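You operate a simulated robot arm through the tools that you are given. There is no shell and no other tool. Be economical: measure what you need, move in short steps, check, and stop when the job is done.

The job below is to be done with a simulated two-armed robot. You get a single attempt, and the scene is never put back.

## Task
Hold the yellow control box, jog the hoist to 0 mm and teach it, then prove it with a rinse.
Fine: hold it for both keys; blue button, then orange; wait for DONE; the door stays shut.

Only the result counts: the job must be done as asked and must still hold three seconds after the hand-in. Knocking over, shifting, dropping, spilling or breaking anything else fails it.

## Robot
Two 6-joint arms with two-finger parallel grippers on one trunk, on a base that drives. Base frame: it is fixed to the floor where the robot stands at the start and does not move with it; the origin is under the middle of the robot, x ahead of it, y to its left, z up; the surface under the hand at the start is at about z = 0.972. Lengths are in m, angles in degrees, forces in N, time in s.
The left shoulder is at the start at [0.06, 0.187, 1.247], the right one opposite. With the tool pointing down near the work surface each hand reaches from about 0.26 to 0.62 m from the robot's upright axis, wherever it stands, measured 20 degrees to its own side. Places, roughly: blue button [0.3, 0.7, 0.9]; green button [0.3, 0.7, 0.9]; grey carriage [0.8, 0.7, 1.4]; jog key [0.5, -0.2, 1]; orange button [0.3, 0.6, 0.9]; red button [0.3, 0.5, 0.9]; stage one upper door [0.3, 0.6, 1.3]; state display [0.4, 0.6, 1.4]; steel lift arm [0.7, 0.7, 1.3]; teach key [0.5, -0.3, 1]; white button [0.3, 0.7, 1]. Payload 1.57 kg a hand.
The tool frame of a hand sits at the grasp point between the pads (the TCP): z along the fingers, y along the line on which they close. The tips reach 0.03 m beyond it. The gripper opens to 0.11 m. The fingers are 0.024 m wide and 0.012 m thick; the gripper's body (0.048 by 0.112 m) begins 0.078 m behind the TCP.
Orientation is that of the tool frame in the base frame, as a unit quaternion [x, y, z, w]. With the fingers straight down and closing along the base's y, the tool's x points along the base's -x, its y along +y and its z along -z.

## Interface
- The arms move only by the tool arm_command. It takes "left_steps", "right_steps" or both (then of equal length, played together; a hand with none holds still); each is a list of rows, each a list of 6 numbers: the shift along the base's x, y, z in cm, then the turn, a rotation vector about the base's x, y, z in degrees. In form: [[tx, ty, tz, ax, ay, az], ...]. A call has 1 to 20 rows; each row is the pose to reach, as a shift and turn from the pose commanded when the call began. "left_hand" and "right_hand" are, for a hand that has rows, the opening, from 0 (shut) to 1 (fully open), set as the call begins (left out, the last holds). Each row takes 0.2 s and may step no farther than 0.05 m and 8.6 degrees from the row before; otherwise, or with a gripper value out of range, the whole call is refused. A pose out of reach is approached as far as the arm can. The call stops where the force on the tool passes 40 N (or 10 N more than at its start, if that is more) or the arm is blocked; 0.2 s more then pass. The fingers move at their own pace (about 0.153 m/s each) and stop on an object; they squeeze with about 36 N. The grip force told is the motor's: it shows also when the fingers shut on nothing. Time passes only in rows, and 0.2 s behind the last, so rows that repeat a pose let the fingers close. The reply holds the time, the measured pose of the TCP, the force on the tool along the base axes, the opening and the grip force, in the units named above and with some noise, with the torque about the TCP (base axes, N m) and any sound that the robot's microphone picked up, and new pictures: "show" is both (left out), scene, wrist or none (wrist: the cameras of the hands that moved).
- Cameras (640 x 400 px; columns grow to the right, rows downward): "scene" is now at [0.0164, 0.0279, 1.7938]; the picture's right is [0.32, -0.95, 0.00], its down [-0.68, -0.23, -0.69] and it looks along [0.66, 0.22, -0.72] (base axes); focal length 286 px, centre (320, 200). "left" rides on the left gripper at [0.07, -0.016, -0.141] in its tool frame; the picture's right is [0.23, 0.97, 0.00], its down [-0.86, 0.20, -0.48] and it looks along [-0.47, 0.11, 0.88] (tool axes); focal length 222 px, centre (320, 200). "right" rides on the right gripper at [0.07, 0.016, -0.141] in its tool frame; the picture's right is [-0.23, 0.97, 0.00], its down [-0.86, -0.20, -0.48] and it looks along [-0.47, -0.11, 0.88] (tool axes); focal length 222 px, centre (320, 200). There is no depth. A picture from a camera that has moved, and an enlarged one, comes with that camera's place and axes in the base frame and with its lens.
- lift_body(by): slides the trunk up (or, below 0, down) by that many m; the arms and the scene camera ride with it, the base frame stays. It gives what a move gives, with no picture.
- base_move(legs): drives the robot by 1 to 6 legs, each [ahead, left, turn to the left] in m, m and degrees, along the robot's own axes; the way and the turn of a leg run together, so that a leg with both is an arc; at most 1.5 m and 180 degrees a leg. The arms and the cameras ride along, it lands a little off, and it stops where it bumps. It gives what a move gives, and a new picture of the scene camera.
- aim_head(pan, tilt): turns the head with the scene camera to pan (to the left, within 86 degrees either way) and tilt (down, from -29 to 69), counted from straight ahead of the robot. It gives what a move gives, and a new picture of the scene camera.
- enlarge(camera, box): a new picture of the part [left, top, right, bottom] of that camera's present view, enlarged. The clock stands still meanwhile.
- close_job(): hands the job in; it is judged then, once.

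Work in short steps. Places have to be worked out from the pictures, the camera data and where the tool is seen: move nearer, look again, correct. Check each grasp and each placing, and mend what went wrong. You have 120 turns and 260 pictures in all, those below and enlarged ones among them. Open the grippers and draw the arms clear of the work before you hand the job in, unless the task says otherwise; then end with one line.

The tools are called after "Request:" as name(argument=value, ...) on one line, values as JSON. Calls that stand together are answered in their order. arm_command: Moves the arms, as the interface text tells. Its arguments: {"type":"object","properties":{"left_steps":{"type":"array","items":{"type":"array","items":{"type":"number"}}},"left_hand":{"type":"number"},"right_steps":{"type":"array","items":{"type":"array","items":{"type":"number"}}},"right_hand":{"type":"number"},"show":{"type":"string","enum":["both","scene","wrist","none"]}},"required":[]} The other tools are called the same way: lift_body (by) slides the trunk up or down; base_move (legs) drives the base; aim_head (pan, tilt) turns the head that bears the scene camera; enlarge (camera, box) takes an enlarged picture of a part of a camera's view; close_job () hands the job in.

At the start:

```text
t: 0.0
left_tcp_pos: [0.2271, 0.2596, 1.2497]
left_ee_rot: [0.0, 1.0, 0.0, 0.0]
left_force: [-0.4, -0.6, -0.1]
left_ft_torque: [0.0, 0.01, 0.01]
left_width: 0.11
left_gripper_force: 0.1
right_tcp_pos: [0.4328, -0.0251, 1.2628]
right_ee_rot: [0.0, 1.0, 0.0, 0.0]
right_force: [-0.7, 0.7, -0.5]
right_ft_torque: [0.03, -0.01, 0.01]
right_width: 0.1101
right_gripper_force: 0.0
trunk travel left (down, up): [-0.875, 0.115]
robot x, y, heading: [-0.0006, 0.0019, -0.2]
head pan, tilt: [18.6, 46.1]
```

scene: 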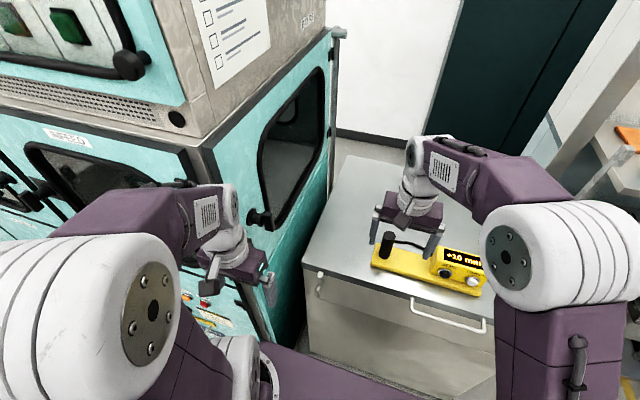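
right: 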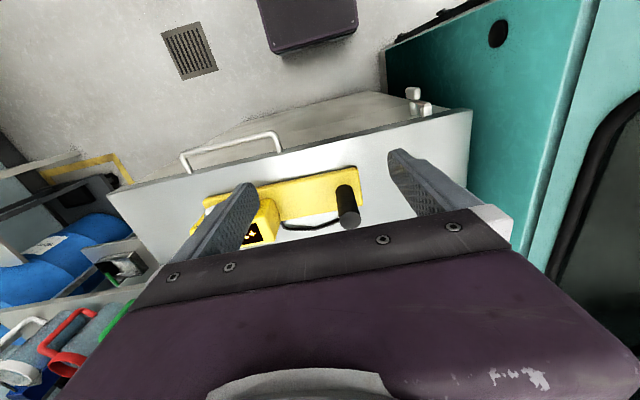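
left: 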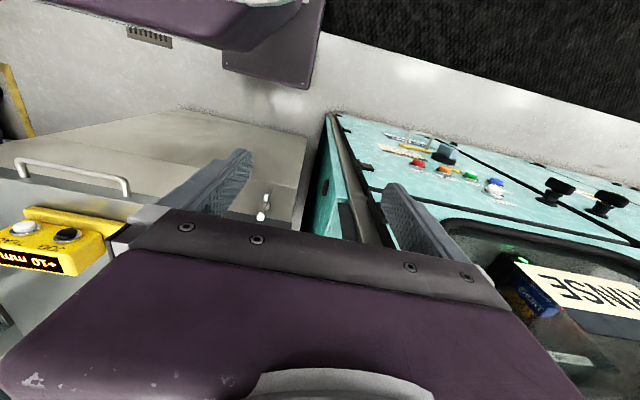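

I'll look closely at the yellow control box and the machine panel first.

Request:
enlarge(camera="scene", box=[350, 200, 510, 300])

Request:
enlarge(camera="left", box=[320, 110, 640, 310])

Request:
enlarge(camera="right", box=[180, 140, 380, 265])

```text
4.00 times, centred on (430, 250) of scene
camera zoom: at [0.0164, 0.0279, 1.7938], right [0.32, -0.95, 0.0], down [-0.68, -0.23, -0.69], along [0.66, 0.22, -0.72], focal length 1144 px, centre (-120, 0)
```

zoom: 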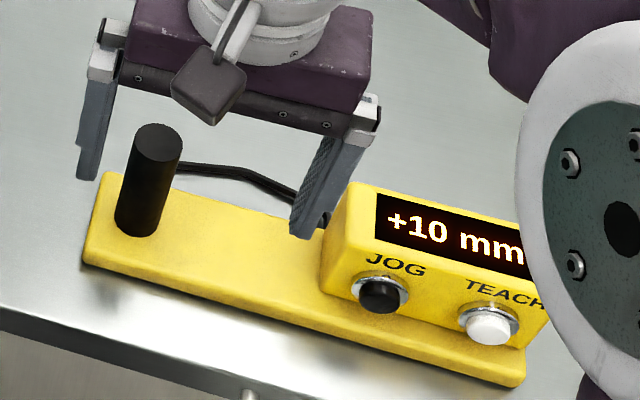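

```text
2.00 times, centred on (480, 210) of left
camera zoom: at [0.1583, 0.2431, 1.3924], right [-0.23, 0.97, 0.0], down [0.86, 0.2, 0.48], along [0.46, 0.11, -0.88], focal length 444 px, centre (0, 180)
```

zoom: 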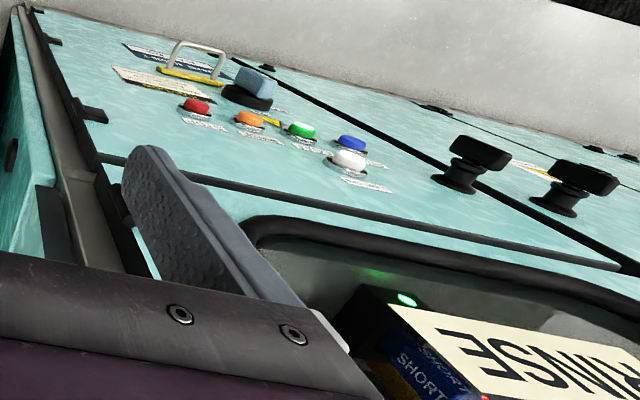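

```text
3.20 times, centred on (280, 202) of right
camera zoom: at [0.3631, -0.0092, 1.404], right [0.23, 0.97, 0.0], down [0.86, -0.2, 0.48], along [0.47, -0.11, -0.88], focal length 711 px, centre (448, 192)
```

zoom: 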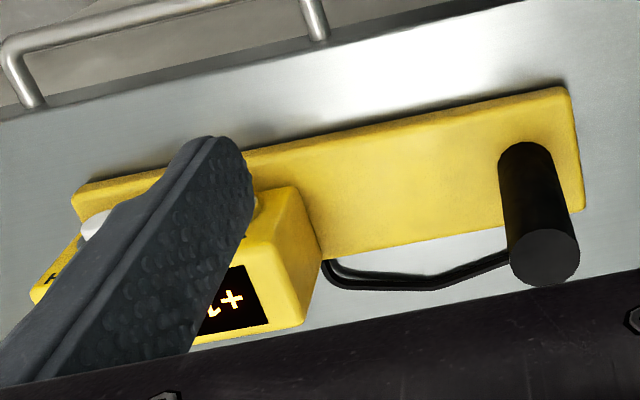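

The box has a black post, a display reading +10 mm, and JOG/TEACH keys. Now I turn the head toward the machine to read its labels.

Request:
aim_head(pan=60, tilt=40)

Request:
enlarge(camera="scene", box=[0, 0, 320, 200])

Request:
enlarge(camera="scene", box=[200, 0, 520, 200])

Request:
enlarge(camera="scene", box=[200, 180, 520, 380])

```text
t: 1.1
left_tcp_pos: [0.2266, 0.2594, 1.2502]
left_ee_rot: [0.0, 1.0, 0.0, -0.001]
left_force: [-0.1, 0.9, 0.9]
left_ft_torque: [-0.03, -0.01, 0.02]
left_width: 0.1099
left_gripper_force: 0.0
right_tcp_pos: [0.4331, -0.0243, 1.2623]
right_ee_rot: [0.0, 1.0, 0.0, 0.0]
right_force: [0.2, 0.3, -0.1]
right_ft_torque: [0.01, 0.0, -0.03]
right_width: 0.11
right_gripper_force: 0.1
trunk travel left (down, up): [-0.875, 0.115]
robot x, y, heading: [-0.0012, -0.0018, -0.1]
head pan, tilt: [60.0, 40.0]
camera scene: at [-0.0173, 0.0757, 1.8026], right [0.87, -0.5, 0.0], down [-0.32, -0.56, -0.77], along [0.38, 0.66, -0.64], focal length 286 px, centre (320, 200)
```

scene: 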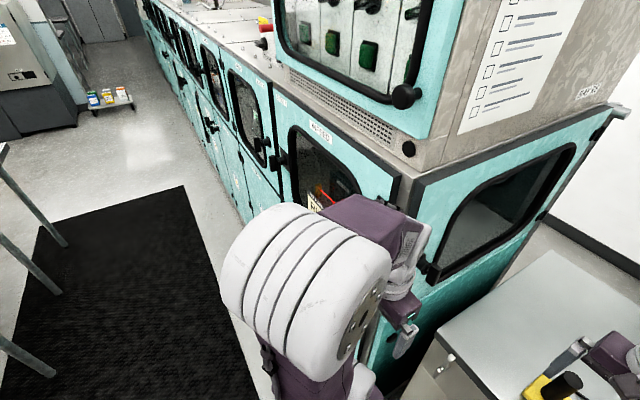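

```text
2.00 times, centred on (160, 100) of scene
camera zoom: at [-0.0173, 0.0757, 1.8026], right [0.87, -0.5, 0.0], down [-0.32, -0.56, -0.77], along [0.38, 0.66, -0.64], focal length 572 px, centre (640, 400)
```

zoom: 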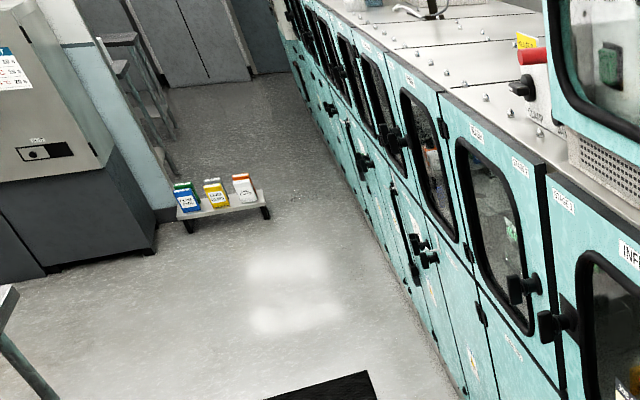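

```text
2.00 times, centred on (360, 100) of scene
camera zoom: at [-0.0173, 0.0757, 1.8026], right [0.87, -0.5, 0.0], down [-0.32, -0.56, -0.77], along [0.38, 0.66, -0.64], focal length 572 px, centre (240, 400)
```

zoom: 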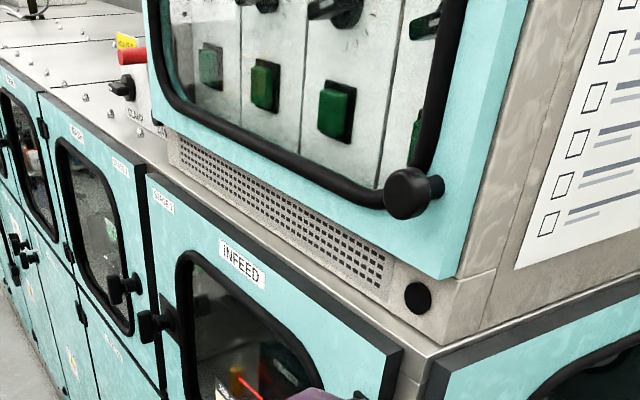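

```text
2.00 times, centred on (360, 280) of scene
camera zoom: at [-0.0173, 0.0757, 1.8026], right [0.87, -0.5, 0.0], down [-0.32, -0.56, -0.77], along [0.38, 0.66, -0.64], focal length 572 px, centre (240, 40)
```

zoom: 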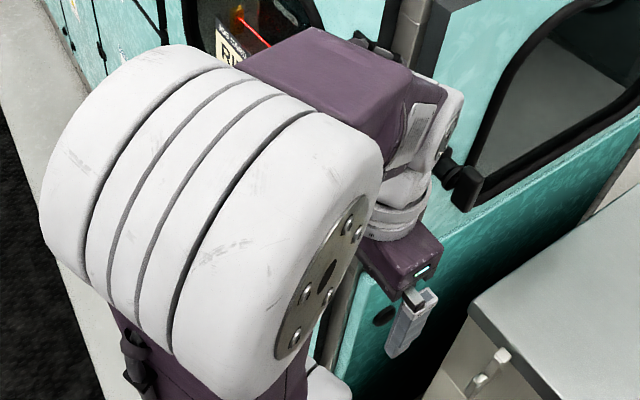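

Buttons are on the machine front (facing -x, x≈0.27). The box lies at about x 0.55, post near y≈-0.01, keys at y≈-0.19/-0.27. I shift the base to the right so both arms share the box, and look at it again.

Request:
base_move(legs=[[0, -0.13, 0]])

Request:
aim_head(pan=0, tilt=52)

Request:
enlarge(camera="scene", box=[230, 150, 430, 275])

```text
t: 2.4
left_tcp_pos: [0.2262, 0.1316, 1.2496]
left_ee_rot: [-0.001, 1.0, -0.001, -0.001]
left_force: [0.2, 0.0, 0.5]
left_ft_torque: [0.0, 0.0, -0.01]
left_width: 0.1099
left_gripper_force: 0.2
right_tcp_pos: [0.432, -0.1523, 1.2614]
right_ee_rot: [0.0, 1.0, 0.0, 0.0]
right_force: [-0.3, 0.0, 0.6]
right_ft_torque: [0.0, -0.02, 0.0]
right_width: 0.1099
right_gripper_force: 0.1
trunk travel left (down, up): [-0.875, 0.115]
robot x, y, heading: [0.0005, -0.1292, 0.1]
head pan, tilt: [60.0, 40.0]
camera scene: at [-0.0174, -0.0505, 1.8025], right [0.87, -0.5, 0.0], down [-0.32, -0.56, -0.76], along [0.38, 0.66, -0.64], focal length 286 px, centre (320, 200)
```

scene: 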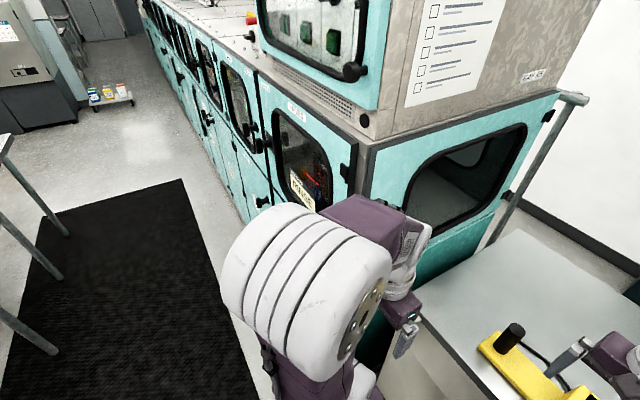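

```text
t: 3.7
left_tcp_pos: [0.2266, 0.1284, 1.2498]
left_ee_rot: [0.0, 1.0, -0.002, -0.001]
left_force: [-0.1, 0.1, 0.0]
left_ft_torque: [0.01, 0.0, 0.03]
left_width: 0.11
left_gripper_force: 0.0
right_tcp_pos: [0.4329, -0.1549, 1.2617]
right_ee_rot: [-0.001, 1.0, 0.0, 0.0]
right_force: [0.0, 0.4, -0.9]
right_ft_torque: [-0.03, -0.03, 0.0]
right_width: 0.1098
right_gripper_force: 0.0
trunk travel left (down, up): [-0.875, 0.115]
robot x, y, heading: [0.0024, -0.1306, 0.1]
head pan, tilt: [0.0, 52.0]
camera scene: at [0.0153, -0.1276, 1.7858], right [0.0, -1.0, 0.0], down [-0.79, 0.0, -0.62], along [0.62, 0.0, -0.79], focal length 286 px, centre (320, 200)
```

scene: 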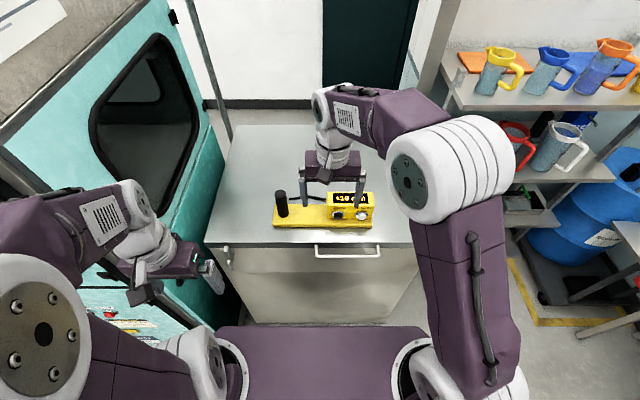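

```text
3.20 times, centred on (330, 212) of scene
camera zoom: at [0.0153, -0.1276, 1.7858], right [0.0, -1.0, 0.0], down [-0.79, 0.0, -0.62], along [0.62, 0.0, -0.79], focal length 916 px, centre (288, 160)
```

zoom: 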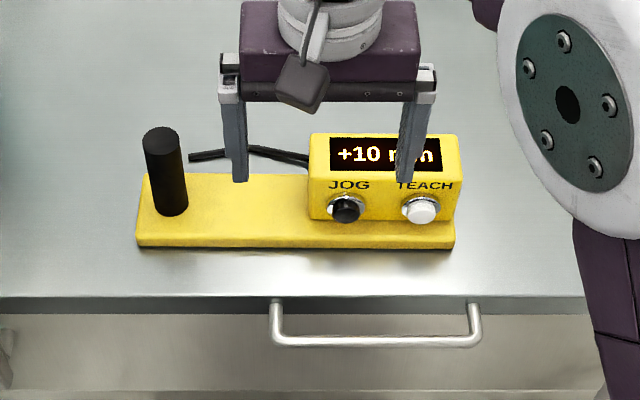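

Post estimated at (0.57,-0.007), z 0.99–1.11; plate front at x 0.538. I move the right hand aside and bring the left hand above the post.

Request:
arm_command(right_steps=[[-1, -4, -1, 0, 0, 0], [-2, -8, -3, 0, 0, 0], [-3, -12, -5, 0, 0, 0], [-4, -15, -7, 0, 0, 0], [-4, -15, -7, 0, 0, 0], [-4, -15, -7, 0, 0, 0], [-4, -15, -7, 0, 0, 0], [-4, -15, -7, 0, 0, 0]], left_steps=[[4.2, -1.7, -0.5, 0, 0, 0], [8.4, -3.4, -1, 0, 0, 0], [12.6, -5.1, -1.5, 0, 0, 0], [16.8, -6.8, -2, 0, 0, 0], [21, -8.5, -2.5, 0, 0, 0], [25.2, -10.2, -3, 0, 0, 0], [29.4, -11.9, -3.5, 0, 0, 0], [33.6, -13.6, -4, 0, 0, 0]], left_hand=1, right_hand=0)

```text
t: 5.5
left_tcp_pos: [0.569, -0.0082, 1.209]
left_ee_rot: [-0.001, 1.0, 0.0, -0.005]
left_force: [1.3, -1.0, 0.8]
left_ft_torque: [0.03, 0.03, -0.03]
left_width: 0.1099
left_gripper_force: 0.0
right_tcp_pos: [0.3952, -0.3052, 1.1914]
right_ee_rot: [-0.001, 1.0, 0.0, -0.001]
right_force: [0.7, -0.6, -0.8]
right_ft_torque: [0.02, 0.06, -0.01]
right_width: 0.0
right_gripper_force: 21.7
trunk travel left (down, up): [-0.875, 0.115]
robot x, y, heading: [0.0014, -0.1279, 0.1]
head pan, tilt: [0.0, 52.0]
camera scene: at [0.019, -0.1287, 1.7858], right [0.0, -1.0, 0.0], down [-0.79, 0.0, -0.61], along [0.61, 0.0, -0.79], focal length 286 px, centre (320, 200)
camera right: at [0.3254, -0.2891, 1.3336], right [0.23, 0.97, 0.0], down [0.86, -0.2, 0.48], along [0.46, -0.11, -0.88], focal length 222 px, centre (320, 200)
camera left: at [0.4999, -0.0247, 1.3519], right [-0.23, 0.97, 0.0], down [0.86, 0.2, 0.47], along [0.46, 0.11, -0.88], focal length 222 px, centre (320, 200)
```

scene: 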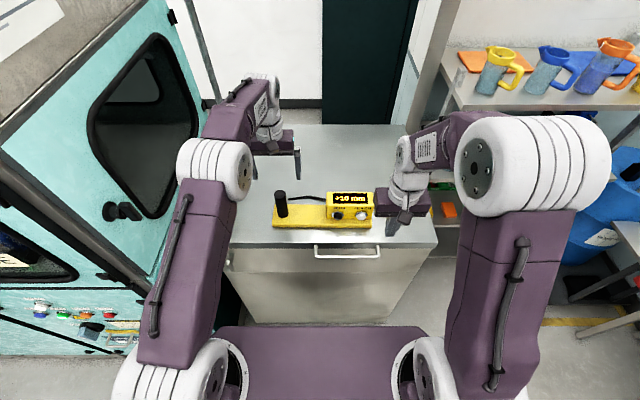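
right: 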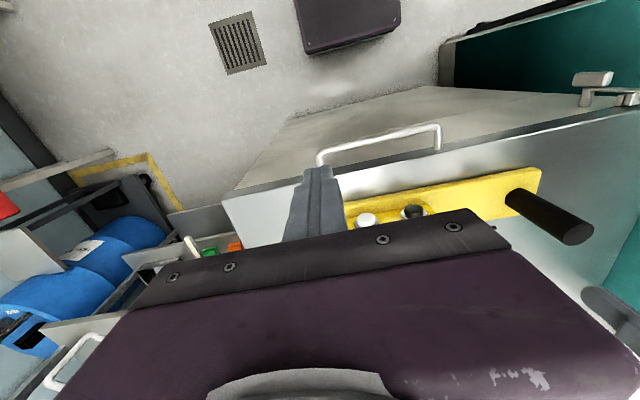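
left: 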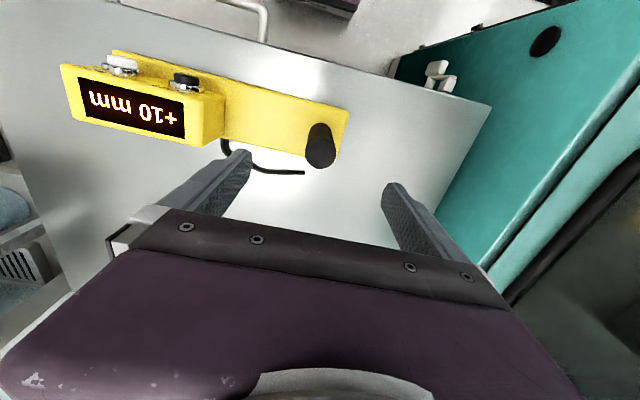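

Post is well within the open fingers. Enlarging the left view to see the orientation of the key face.

Request:
enlarge(camera="left", box=[50, 30, 370, 230])

Request:
enlarge(camera="scene", box=[260, 170, 400, 257])

```text
2.00 times, centred on (210, 130) of left
camera zoom: at [0.4999, -0.0247, 1.3519], right [-0.23, 0.97, 0.0], down [0.86, 0.2, 0.47], along [0.46, 0.11, -0.88], focal length 444 px, centre (540, 340)
```

zoom: 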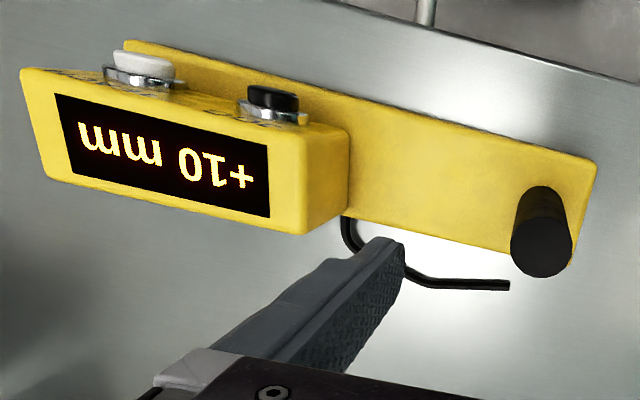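

```text
4.57 times, centred on (330, 214) of scene
camera zoom: at [0.019, -0.1287, 1.7858], right [0.0, -1.0, 0.0], down [-0.79, 0.0, -0.61], along [0.61, 0.0, -0.79], focal length 1308 px, centre (274, 138)
```

zoom: 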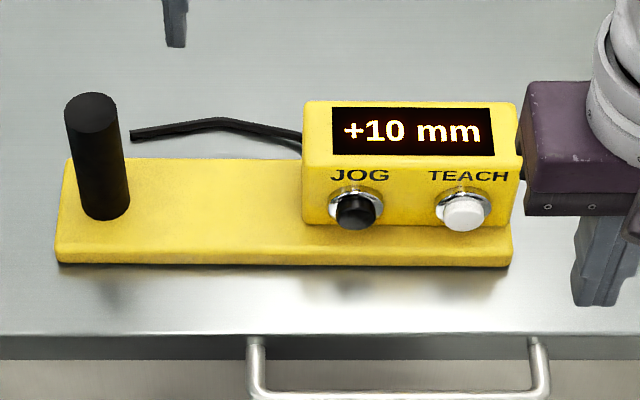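

Display is on the top face; keys are on the vertical front face (facing -x) at z≈1.02. I lower the left hand round the post without closing yet.

Request:
arm_command(left_steps=[[0, 0, -4, 0, 0, 0], [0.2, 0, -8, 0, 0, 0], [0.2, 0, -12, 0, 0, 0], [0.2, 0, -14, 0, 0, 0]], show="both")

Request:
enlarge(camera="scene", box=[240, 150, 400, 250])

```text
t: 6.5
left_tcp_pos: [0.5646, -0.0084, 1.0712]
left_ee_rot: [0.0, 1.0, 0.0, -0.001]
left_force: [0.3, -0.2, 0.4]
left_ft_torque: [0.02, -0.03, 0.0]
left_width: 0.11
left_gripper_force: 0.0
right_tcp_pos: [0.3928, -0.3045, 1.1921]
right_ee_rot: [-0.001, 1.0, 0.0, -0.001]
right_force: [-0.2, 0.3, 0.5]
right_ft_torque: [-0.03, -0.01, 0.02]
right_width: 0.0
right_gripper_force: 21.0
trunk travel left (down, up): [-0.875, 0.115]
robot x, y, heading: [0.0005, -0.1346, -0.0]
head pan, tilt: [0.0, 52.0]
camera scene: at [0.0149, -0.128, 1.7859], right [0.0, -1.0, 0.0], down [-0.79, 0.0, -0.62], along [0.62, 0.0, -0.79], focal length 286 px, centre (320, 200)
camera left: at [0.4959, -0.0238, 1.213], right [-0.23, 0.97, 0.0], down [0.86, 0.2, 0.48], along [0.46, 0.11, -0.88], focal length 222 px, centre (320, 200)
```

scene: 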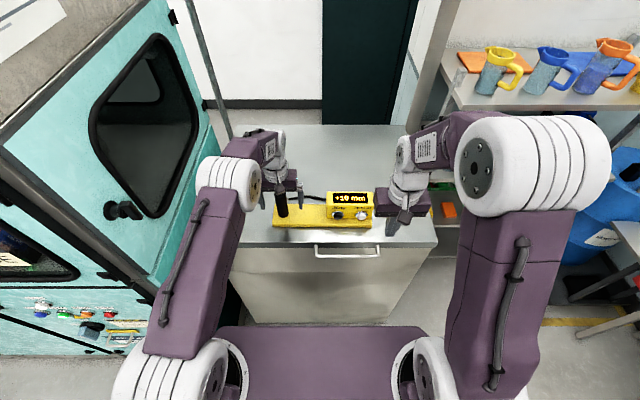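
left: 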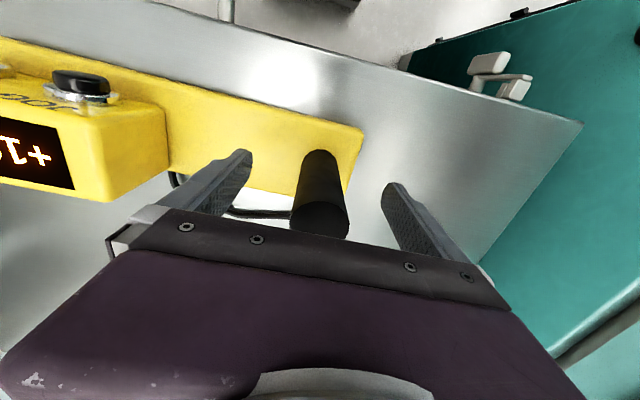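

```text
4.00 times, centred on (320, 200) of scene
camera zoom: at [0.0149, -0.128, 1.7859], right [0.0, -1.0, 0.0], down [-0.79, 0.0, -0.62], along [0.62, 0.0, -0.79], focal length 1144 px, centre (320, 200)
```

zoom: 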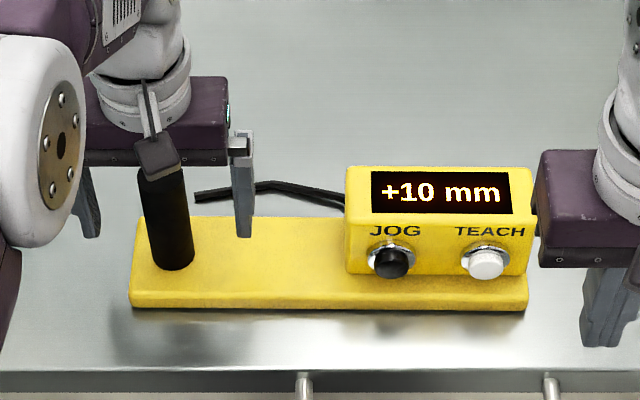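

Post is centred between the fingers; closing the left hand on it.

Request:
arm_command(left_steps=[[0, 0, 0, 0, 0, 0], [0, 0, 0, 0, 0, 0], [0, 0, 0, 0, 0, 0]], left_hand=0, show="wrist")

```text
t: 7.3
left_tcp_pos: [0.5652, -0.0085, 1.0709]
left_ee_rot: [0.001, 1.0, 0.001, -0.001]
left_force: [-0.1, -0.3, -0.1]
left_ft_torque: [0.21, -0.08, 0.01]
left_width: 0.0357
left_gripper_force: 35.6
right_tcp_pos: [0.3928, -0.305, 1.1922]
right_ee_rot: [0.0, 1.0, 0.001, 0.0]
right_force: [0.2, -0.6, -0.5]
right_ft_torque: [0.03, 0.01, 0.03]
right_width: 0.0
right_gripper_force: 21.4
trunk travel left (down, up): [-0.875, 0.115]
robot x, y, heading: [-0.0014, -0.1299, 0.2]
head pan, tilt: [0.0, 52.0]
camera left: at [0.4965, -0.0238, 1.2129], right [-0.23, 0.97, 0.0], down [0.86, 0.2, 0.48], along [0.46, 0.11, -0.88], focal length 222 px, centre (320, 200)
```

left: 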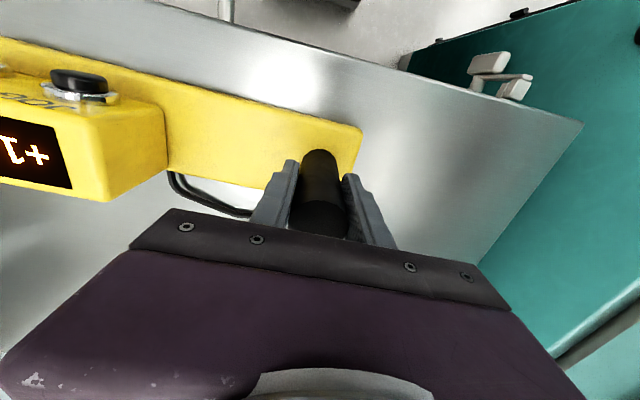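

Firm grip on the post (0.036 m). Bringing the right closed fingertips in front of JOG at y≈-0.184, tool down, to press sideways in +x.

Request:
arm_command(right_steps=[[1, 3, -2, 0, 0, 0], [2.5, 6, -5, 0, 0, 0], [4.5, 9, -8, 0, 0, 0], [6.5, 12.1, -11, 0, 0, 0], [7.5, 12.1, -15.2, 0, 0, 0], [7.5, 12.1, -15.2, 0, 0, 0]], right_hand=0, show="both")

Request:
enlarge(camera="scene", box=[270, 160, 430, 260])

Request:
enlarge(camera="left", box=[0, 0, 320, 200])

```text
t: 8.7
left_tcp_pos: [0.5644, -0.0087, 1.0705]
left_ee_rot: [0.0, 1.0, 0.0, -0.001]
left_force: [0.1, -0.5, 0.4]
left_ft_torque: [0.4, 0.05, 0.08]
left_width: 0.0357
left_gripper_force: 35.7
right_tcp_pos: [0.4666, -0.1811, 1.042]
right_ee_rot: [0.0, 1.0, 0.0, 0.0]
right_force: [0.3, -0.8, -0.4]
right_ft_torque: [-0.01, 0.0, -0.03]
right_width: 0.0
right_gripper_force: 21.1
trunk travel left (down, up): [-0.875, 0.115]
robot x, y, heading: [0.0003, -0.1307, -0.2]
head pan, tilt: [0.0, 52.0]
camera scene: at [0.0155, -0.1283, 1.7858], right [0.0, -1.0, 0.0], down [-0.79, 0.0, -0.62], along [0.62, 0.0, -0.79], focal length 286 px, centre (320, 200)
camera right: at [0.3963, -0.1651, 1.1834], right [0.23, 0.97, 0.0], down [0.86, -0.2, 0.48], along [0.47, -0.11, -0.88], focal length 222 px, centre (320, 200)
```

scene: 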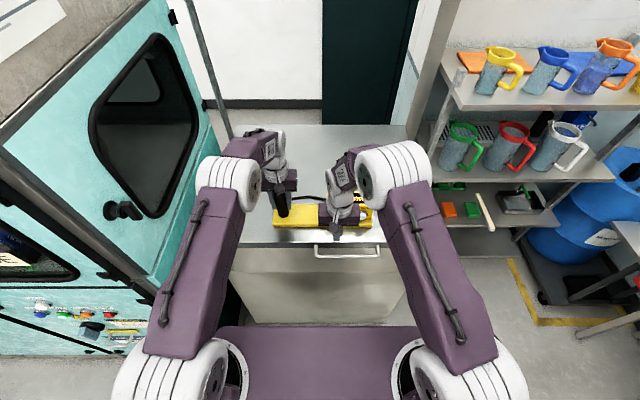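
right: 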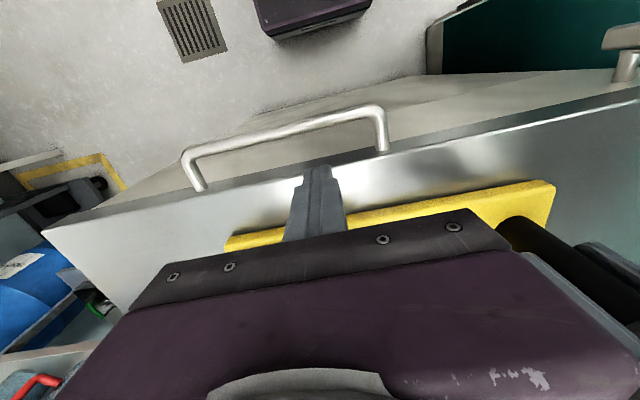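

```text
4.00 times, centred on (350, 210) of scene
camera zoom: at [0.0155, -0.1283, 1.7858], right [0.0, -1.0, 0.0], down [-0.79, 0.0, -0.62], along [0.62, 0.0, -0.79], focal length 1144 px, centre (200, 160)
```

zoom: 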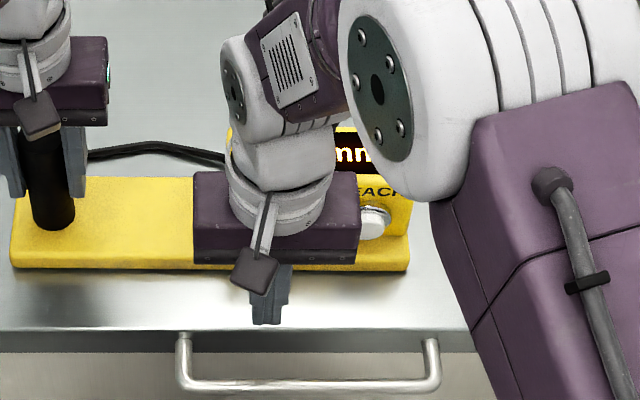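

```text
2.00 times, centred on (160, 100) of left
camera zoom: at [0.4962, -0.0241, 1.2131], right [-0.23, 0.97, 0.0], down [0.86, 0.2, 0.48], along [0.46, 0.11, -0.88], focal length 444 px, centre (640, 400)
```

zoom: 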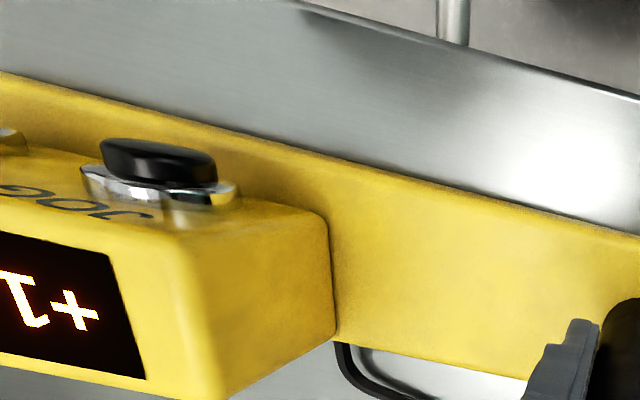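

The fingertip is in line; I lower 5 mm and approach to x≈0.512, looking through the left camera.

Request:
arm_command(right_steps=[[1, 0, -0.5, 0, 0, 0], [3, 0, -0.5, 0, 0, 0], [4.5, -0.1, -0.5, 0, 0, 0]], show="none")

Request:
enlarge(camera="left", box=[0, 0, 320, 200])

```text
t: 9.5
left_tcp_pos: [0.5644, -0.0076, 1.0708]
left_ee_rot: [-0.001, 1.0, 0.0, -0.003]
left_force: [-0.6, 0.0, -0.1]
left_ft_torque: [0.29, 0.01, -0.08]
left_width: 0.0357
left_gripper_force: 36.1
right_tcp_pos: [0.5124, -0.1856, 1.0353]
right_ee_rot: [0.0, 1.0, 0.0, -0.001]
right_force: [1.0, 0.1, -0.4]
right_ft_torque: [-0.01, -0.01, 0.02]
right_width: 0.0
right_gripper_force: 20.7
trunk travel left (down, up): [-0.875, 0.115]
robot x, y, heading: [0.0034, -0.1299, 0.2]
head pan, tilt: [0.0, 52.0]
```

```text
2.00 times, centred on (160, 100) of left
camera zoom: at [0.4967, -0.0239, 1.213], right [-0.23, 0.97, 0.0], down [0.86, 0.2, 0.48], along [0.46, 0.11, -0.88], focal length 444 px, centre (640, 400)
```

zoom: 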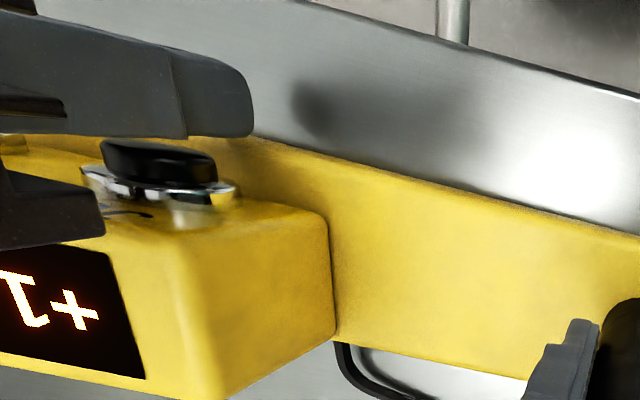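

The finger lines up with the JOG cap. Advancing a little at a time until the key moves.

Request:
arm_command(right_steps=[[0.4, 0, 0, 0, 0, 0], [0.8, 0, 0, 0, 0, 0], [1.0, 0, 0, 0, 0, 0]], show="none")

Request:
enlarge(camera="left", box=[0, 0, 320, 200])

```text
t: 10.3
left_tcp_pos: [0.5644, -0.0086, 1.0713]
left_ee_rot: [-0.001, 1.0, -0.001, -0.001]
left_force: [3.3, 0.1, -0.7]
left_ft_torque: [0.32, 0.0, 0.55]
left_width: 0.0356
left_gripper_force: 36.6
right_tcp_pos: [0.5225, -0.1855, 1.0341]
right_ee_rot: [-0.001, 1.0, 0.0, 0.0]
right_force: [-3.9, 0.5, 0.1]
right_ft_torque: [-0.01, -0.04, 0.0]
right_width: 0.0
right_gripper_force: 21.5
trunk travel left (down, up): [-0.875, 0.115]
robot x, y, heading: [0.0, -0.1328, 0.1]
head pan, tilt: [0.0, 52.0]
heard: click
```

```text
2.00 times, centred on (160, 100) of left
camera zoom: at [0.4967, -0.0239, 1.2131], right [-0.23, 0.97, 0.0], down [0.86, 0.2, 0.48], along [0.46, 0.11, -0.88], focal length 444 px, centre (640, 400)
```

zoom: 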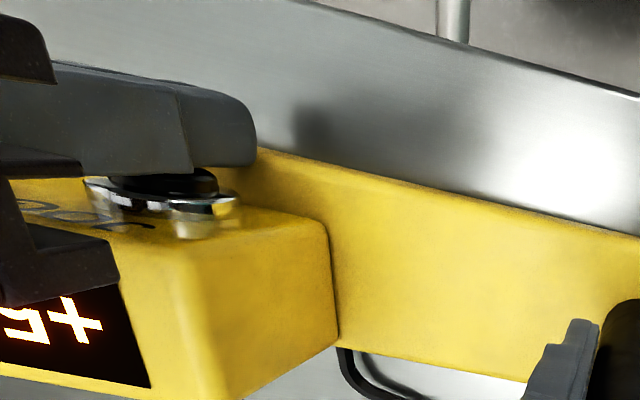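

Click heard, box stayed put. I release the key and read the display.

Request:
arm_command(right_steps=[[-1.0, 0, 0, 0, 0, 0]], show="none")

Request:
enlarge(camera="left", box=[0, 0, 320, 200])

Request:
enlarge(camera="scene", box=[270, 160, 430, 260])

```text
t: 10.7
left_tcp_pos: [0.5647, -0.0073, 1.0707]
left_ee_rot: [0.0, 1.0, 0.0, -0.002]
left_force: [1.7, 0.4, -0.2]
left_ft_torque: [0.15, 0.04, 0.12]
left_width: 0.0357
left_gripper_force: 35.3
right_tcp_pos: [0.512, -0.1868, 1.0359]
right_ee_rot: [0.0, 1.0, 0.0, 0.0]
right_force: [0.9, 0.1, -0.3]
right_ft_torque: [0.0, 0.0, 0.0]
right_width: 0.0001
right_gripper_force: 21.2
trunk travel left (down, up): [-0.875, 0.115]
robot x, y, heading: [0.0005, -0.1284, -0.1]
head pan, tilt: [0.0, 52.0]
```

```text
2.00 times, centred on (160, 100) of left
camera zoom: at [0.4961, -0.0237, 1.2131], right [-0.23, 0.97, 0.0], down [0.86, 0.2, 0.48], along [0.46, 0.11, -0.88], focal length 444 px, centre (640, 400)
```

zoom: 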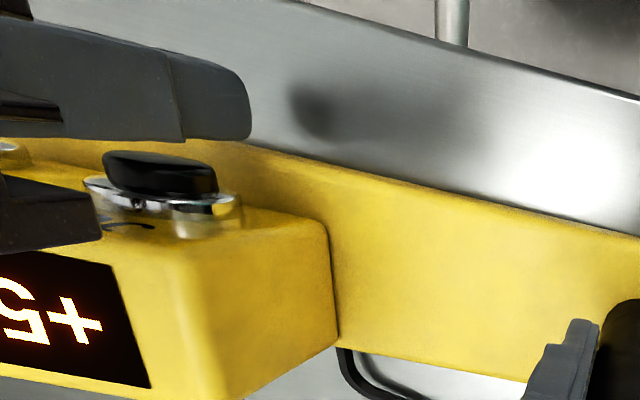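

```text
4.00 times, centred on (350, 210) of scene
camera zoom: at [0.0154, -0.1279, 1.7858], right [0.0, -1.0, 0.0], down [-0.79, 0.0, -0.62], along [0.62, 0.0, -0.79], focal length 1144 px, centre (200, 160)
```

zoom: 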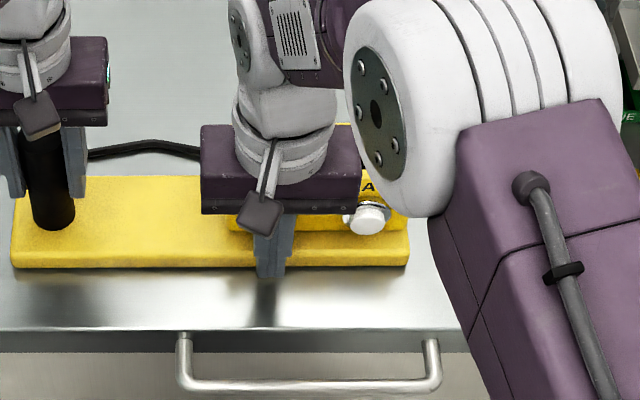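

Display reads +5: one click moves 5 mm. Pressing JOG again the same way.

Request:
arm_command(right_steps=[[0.4, 0, 0, 0, 0, 0], [0.8, 0, 0, 0, 0, 0], [1.0, 0, 0, 0, 0, 0], [0, 0, 0, 0, 0, 0], [-1, 0, 0, 0, 0, 0]], show="none")

Request:
enlarge(camera="left", box=[0, 0, 320, 200])

```text
t: 11.9
left_tcp_pos: [0.5647, -0.0073, 1.0707]
left_ee_rot: [0.0, 1.0, 0.0, -0.002]
left_force: [0.3, 0.7, 0.7]
left_ft_torque: [0.16, 0.11, -0.03]
left_width: 0.0358
left_gripper_force: 36.2
right_tcp_pos: [0.5029, -0.1844, 1.0356]
right_ee_rot: [0.0, 1.0, 0.0, -0.001]
right_force: [0.2, 0.0, 0.1]
right_ft_torque: [-0.01, -0.02, 0.01]
right_width: 0.0
right_gripper_force: 21.1
trunk travel left (down, up): [-0.875, 0.115]
robot x, y, heading: [-0.0016, -0.128, 0.0]
head pan, tilt: [0.0, 52.0]
heard: click
```

```text
2.00 times, centred on (160, 100) of left
camera zoom: at [0.4962, -0.0239, 1.2131], right [-0.23, 0.97, 0.0], down [0.86, 0.2, 0.48], along [0.46, 0.11, -0.88], focal length 444 px, centre (640, 400)
```

zoom: 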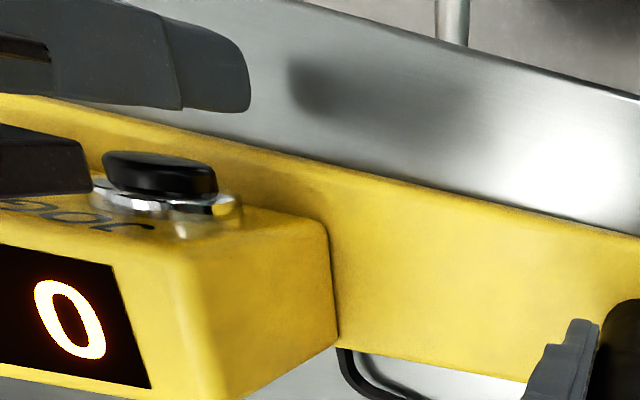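

Display reads 0. Moving the right hand back and across to TEACH (y≈-0.262).

Request:
arm_command(right_steps=[[-1.5, 0, 0, 0, 0, 0], [-1.5, -4, 0, 0, 0, 0], [-1.5, -7.7, 0, 0, 0, 0], [0.8, -7.7, 0, 0, 0, 0], [0.8, -7.7, 0, 0, 0, 0]], show="scene")

Request:
enlarge(camera="scene", box=[270, 160, 430, 260])

Request:
enlarge(camera="left", box=[0, 0, 240, 150])

```text
t: 13.1
left_tcp_pos: [0.5651, -0.0076, 1.0715]
left_ee_rot: [-0.001, 1.0, 0.0, -0.001]
left_force: [0.0, 0.1, 0.2]
left_ft_torque: [0.06, 0.07, 0.07]
left_width: 0.0359
left_gripper_force: 35.9
right_tcp_pos: [0.5117, -0.262, 1.0345]
right_ee_rot: [-0.001, 1.0, 0.0, 0.0]
right_force: [-0.5, -0.3, 0.5]
right_ft_torque: [-0.02, 0.01, 0.05]
right_width: 0.0002
right_gripper_force: 21.5
trunk travel left (down, up): [-0.875, 0.115]
robot x, y, heading: [-0.0024, -0.1331, 0.2]
head pan, tilt: [0.0, 52.0]
camera scene: at [0.0157, -0.128, 1.7858], right [0.0, -1.0, 0.0], down [-0.79, 0.0, -0.62], along [0.62, 0.0, -0.79], focal length 286 px, centre (320, 200)
```

scene: 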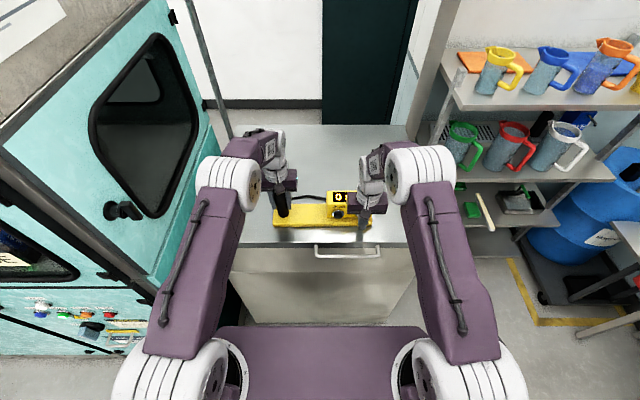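

```text
4.00 times, centred on (350, 210) of scene
camera zoom: at [0.0157, -0.128, 1.7858], right [0.0, -1.0, 0.0], down [-0.79, 0.0, -0.62], along [0.62, 0.0, -0.79], focal length 1144 px, centre (200, 160)
```

zoom: 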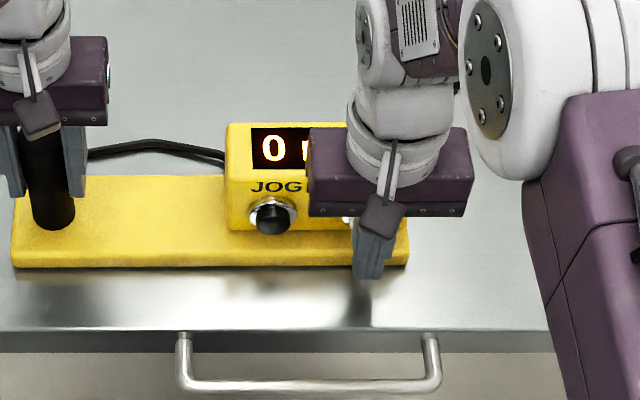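

```text
2.67 times, centred on (120, 75) of left
camera zoom: at [0.4964, -0.0238, 1.2131], right [-0.23, 0.97, 0.0], down [0.86, 0.2, 0.48], along [0.46, 0.11, -0.88], focal length 592 px, centre (853, 533)
```

zoom: 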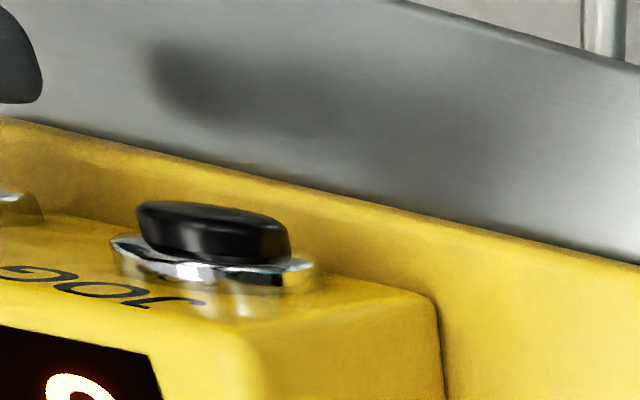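

Fingertip is in line with TEACH. Pressing and releasing it.

Request:
arm_command(right_steps=[[0.4, 0, 0, 0, 0, 0], [0.8, 0, 0, 0, 0, 0], [1.0, 0, 0, 0, 0, 0], [1.0, 0, 0, 0, 0, 0]], show="none")

Request:
enlarge(camera="scene", box=[270, 160, 430, 260])

```text
t: 14.1
left_tcp_pos: [0.5662, -0.0072, 1.0701]
left_ee_rot: [-0.002, 1.0, 0.0, -0.001]
left_force: [-0.5, -1.5, -0.2]
left_ft_torque: [0.31, 0.07, 0.11]
left_width: 0.0355
left_gripper_force: 35.9
right_tcp_pos: [0.5211, -0.2616, 1.0336]
right_ee_rot: [-0.001, 1.0, 0.0, 0.0]
right_force: [-0.8, -0.3, -0.1]
right_ft_torque: [-0.01, -0.01, -0.01]
right_width: 0.0
right_gripper_force: 21.1
trunk travel left (down, up): [-0.875, 0.115]
robot x, y, heading: [0.0006, -0.1313, -0.0]
head pan, tilt: [0.0, 52.0]
```

```text
4.00 times, centred on (350, 210) of scene
camera zoom: at [0.0159, -0.1281, 1.7858], right [0.0, -1.0, 0.0], down [-0.79, 0.0, -0.62], along [0.62, 0.0, -0.79], focal length 1144 px, centre (200, 160)
```

zoom: 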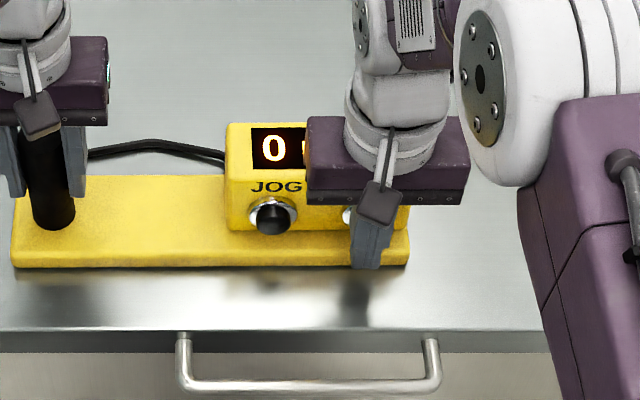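

No contact yet; going another few millimetres.

Request:
arm_command(right_steps=[[0.3, 0, 0, 0, 0, 0], [0.5, 0, 0, 0, 0, 0]], show="none")

Request:
enlarge(camera="scene", box=[270, 160, 430, 260])

```text
t: 14.7
left_tcp_pos: [0.5643, -0.0068, 1.0704]
left_ee_rot: [-0.001, 1.0, 0.0, -0.001]
left_force: [2.6, 1.5, -1.4]
left_ft_torque: [0.2, 0.05, 0.57]
left_width: 0.0358
left_gripper_force: 36.0
right_tcp_pos: [0.5265, -0.262, 1.034]
right_ee_rot: [0.0, 1.0, 0.0, -0.001]
right_force: [-2.9, -1.3, 0.7]
right_ft_torque: [0.07, -0.06, 0.02]
right_width: 0.0001
right_gripper_force: 21.8
trunk travel left (down, up): [-0.875, 0.115]
robot x, y, heading: [0.0, -0.1318, 0.1]
head pan, tilt: [0.0, 52.0]
heard: click
```

```text
4.00 times, centred on (350, 210) of scene
camera zoom: at [0.0159, -0.1279, 1.7858], right [0.0, -1.0, 0.0], down [-0.79, 0.0, -0.62], along [0.62, 0.0, -0.79], focal length 1144 px, centre (200, 160)
```

zoom: 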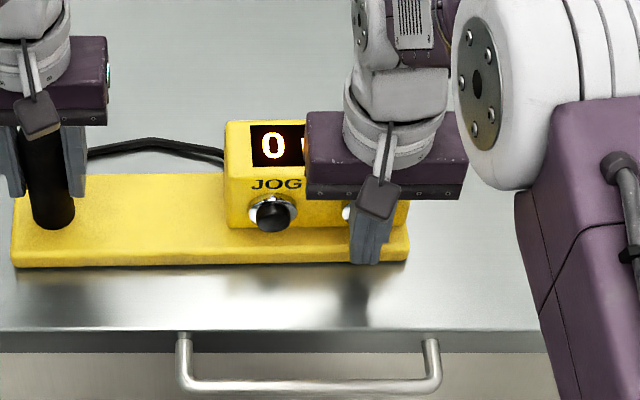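

Click heard. Releasing and drawing the right hand back to read the display.

Request:
arm_command(right_steps=[[-1.5, 0, 0, 0, 0, 0], [-4.5, -2, 1, 0, 0, 0], [-8, -5, 4, 0, 0, 0], [-10, -8, 8, 0, 0, 0]], show="none")

Request:
enlarge(camera="scene", box=[270, 160, 430, 260])

```text
refused: row 3 steps farther than a row can; nothing moved
```

```text
4.00 times, centred on (350, 210) of scene
camera zoom: at [0.0159, -0.1279, 1.7858], right [0.0, -1.0, 0.0], down [-0.79, 0.0, -0.62], along [0.62, 0.0, -0.79], focal length 1144 px, centre (200, 160)
```

zoom: 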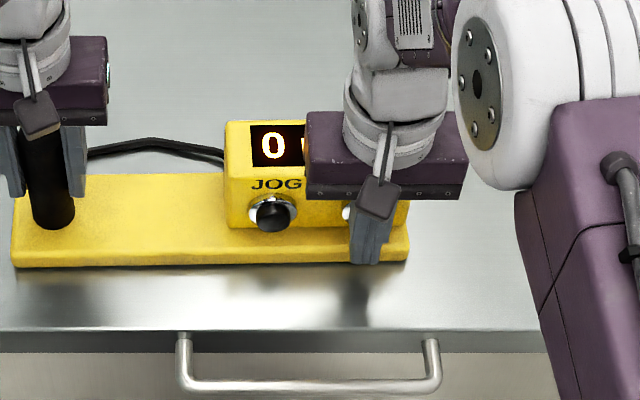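

Step was too large; retracting in smaller steps.

Request:
arm_command(right_steps=[[-1.5, 0, 0, 0, 0, 0], [-4.5, -2, 1, 0, 0, 0], [-7, -4, 3, 0, 0, 0], [-9, -6, 6, 0, 0, 0], [-10, -7, 9, 0, 0, 0]], show="none")

Request:
enlarge(camera="scene", box=[270, 160, 430, 260])

Request:
enlarge(camera="left", box=[0, 0, 320, 200])

```text
t: 15.9
left_tcp_pos: [0.5644, -0.0077, 1.0705]
left_ee_rot: [0.0, 1.0, 0.0, -0.001]
left_force: [0.2, -0.2, 0.1]
left_ft_torque: [0.59, 0.04, -0.01]
left_width: 0.0355
left_gripper_force: 35.4
right_tcp_pos: [0.4257, -0.3316, 1.1241]
right_ee_rot: [-0.001, 1.0, -0.001, 0.0]
right_force: [-0.5, -0.6, -0.5]
right_ft_torque: [0.01, -0.02, 0.0]
right_width: 0.0
right_gripper_force: 21.1
trunk travel left (down, up): [-0.875, 0.115]
robot x, y, heading: [-0.0027, -0.1296, -0.2]
head pan, tilt: [0.0, 52.0]
```

```text
4.00 times, centred on (350, 210) of scene
camera zoom: at [0.0147, -0.1281, 1.7857], right [0.0, -1.0, 0.0], down [-0.79, 0.0, -0.62], along [0.62, 0.0, -0.79], focal length 1144 px, centre (200, 160)
```

zoom: 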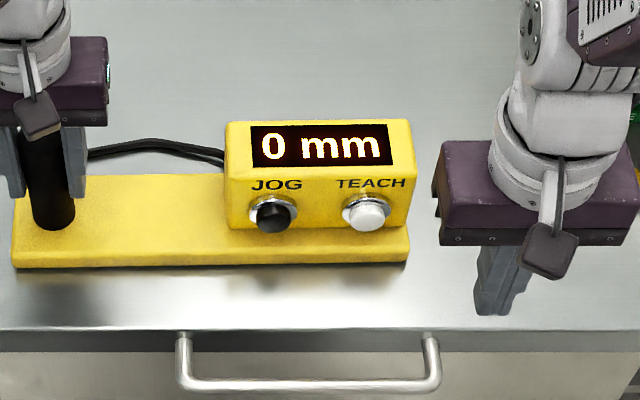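

```text
2.00 times, centred on (160, 100) of left
camera zoom: at [0.4956, -0.0239, 1.2132], right [-0.23, 0.97, 0.0], down [0.86, 0.2, 0.48], along [0.46, 0.11, -0.88], focal length 444 px, centre (640, 400)
```

zoom: 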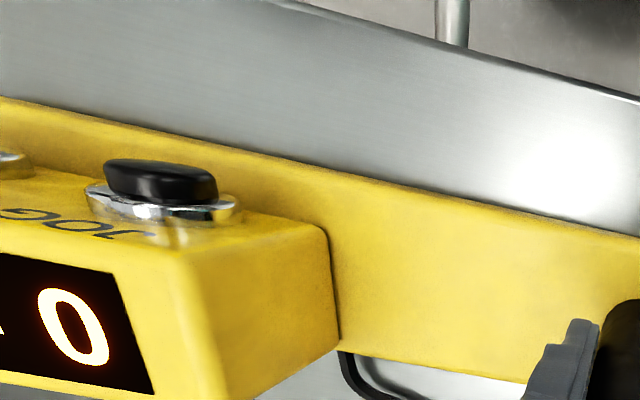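

TEACH clicked while reading 0 mm. I'll look at the machine's state display before releasing the box.

Request:
aim_head(pan=58, tilt=30)

Request:
enlarge(camera="scene", box=[240, 80, 400, 180])

Request:
enlarge(camera="scene", box=[240, 180, 400, 280])

```text
t: 17.1
left_tcp_pos: [0.5654, -0.0077, 1.0708]
left_ee_rot: [0.001, 1.0, 0.0, -0.001]
left_force: [0.3, 0.7, 0.3]
left_ft_torque: [0.19, 0.09, 0.02]
left_width: 0.0352
left_gripper_force: 36.4
right_tcp_pos: [0.427, -0.3307, 1.1237]
right_ee_rot: [-0.001, 1.0, 0.0, 0.001]
right_force: [0.9, 0.3, -0.8]
right_ft_torque: [0.0, -0.02, 0.0]
right_width: 0.0
right_gripper_force: 21.5
trunk travel left (down, up): [-0.875, 0.115]
robot x, y, heading: [-0.0016, -0.1294, -0.2]
head pan, tilt: [58.0, 30.0]
camera scene: at [-0.0112, -0.0514, 1.818], right [0.85, -0.53, 0.0], down [-0.27, -0.42, -0.87], along [0.46, 0.73, -0.5], focal length 286 px, centre (320, 200)
```

scene: 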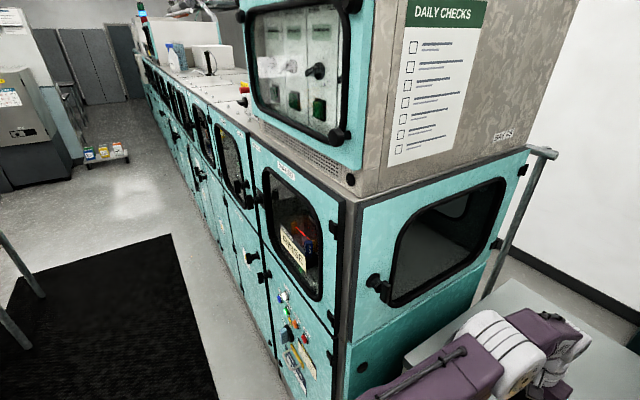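

```text
4.00 times, centred on (320, 130) of scene
camera zoom: at [-0.0112, -0.0514, 1.818], right [0.85, -0.53, 0.0], down [-0.27, -0.42, -0.87], along [0.46, 0.73, -0.5], focal length 1144 px, centre (320, 480)
```

zoom: 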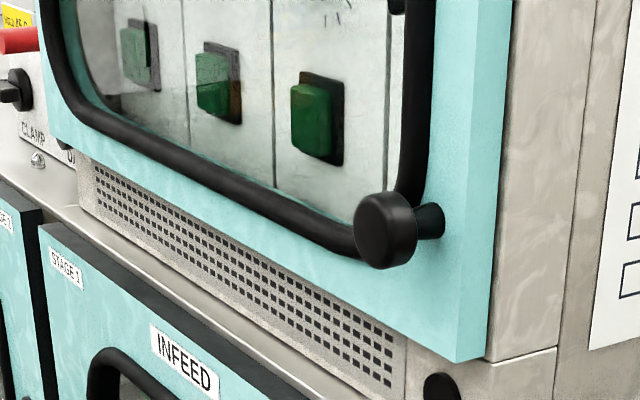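

```text
4.00 times, centred on (320, 230) of scene
camera zoom: at [-0.0112, -0.0514, 1.818], right [0.85, -0.53, 0.0], down [-0.27, -0.42, -0.87], along [0.46, 0.73, -0.5], focal length 1144 px, centre (320, 80)
```

zoom: 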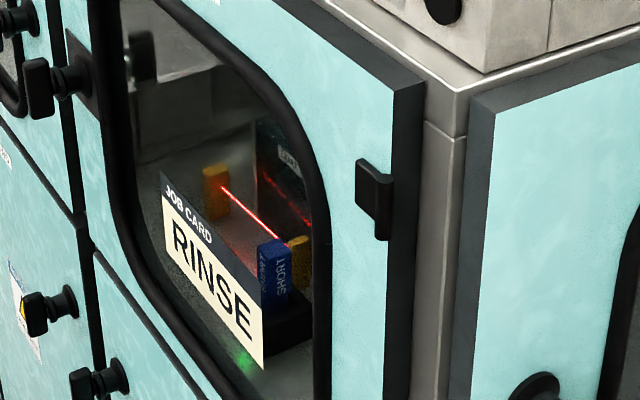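

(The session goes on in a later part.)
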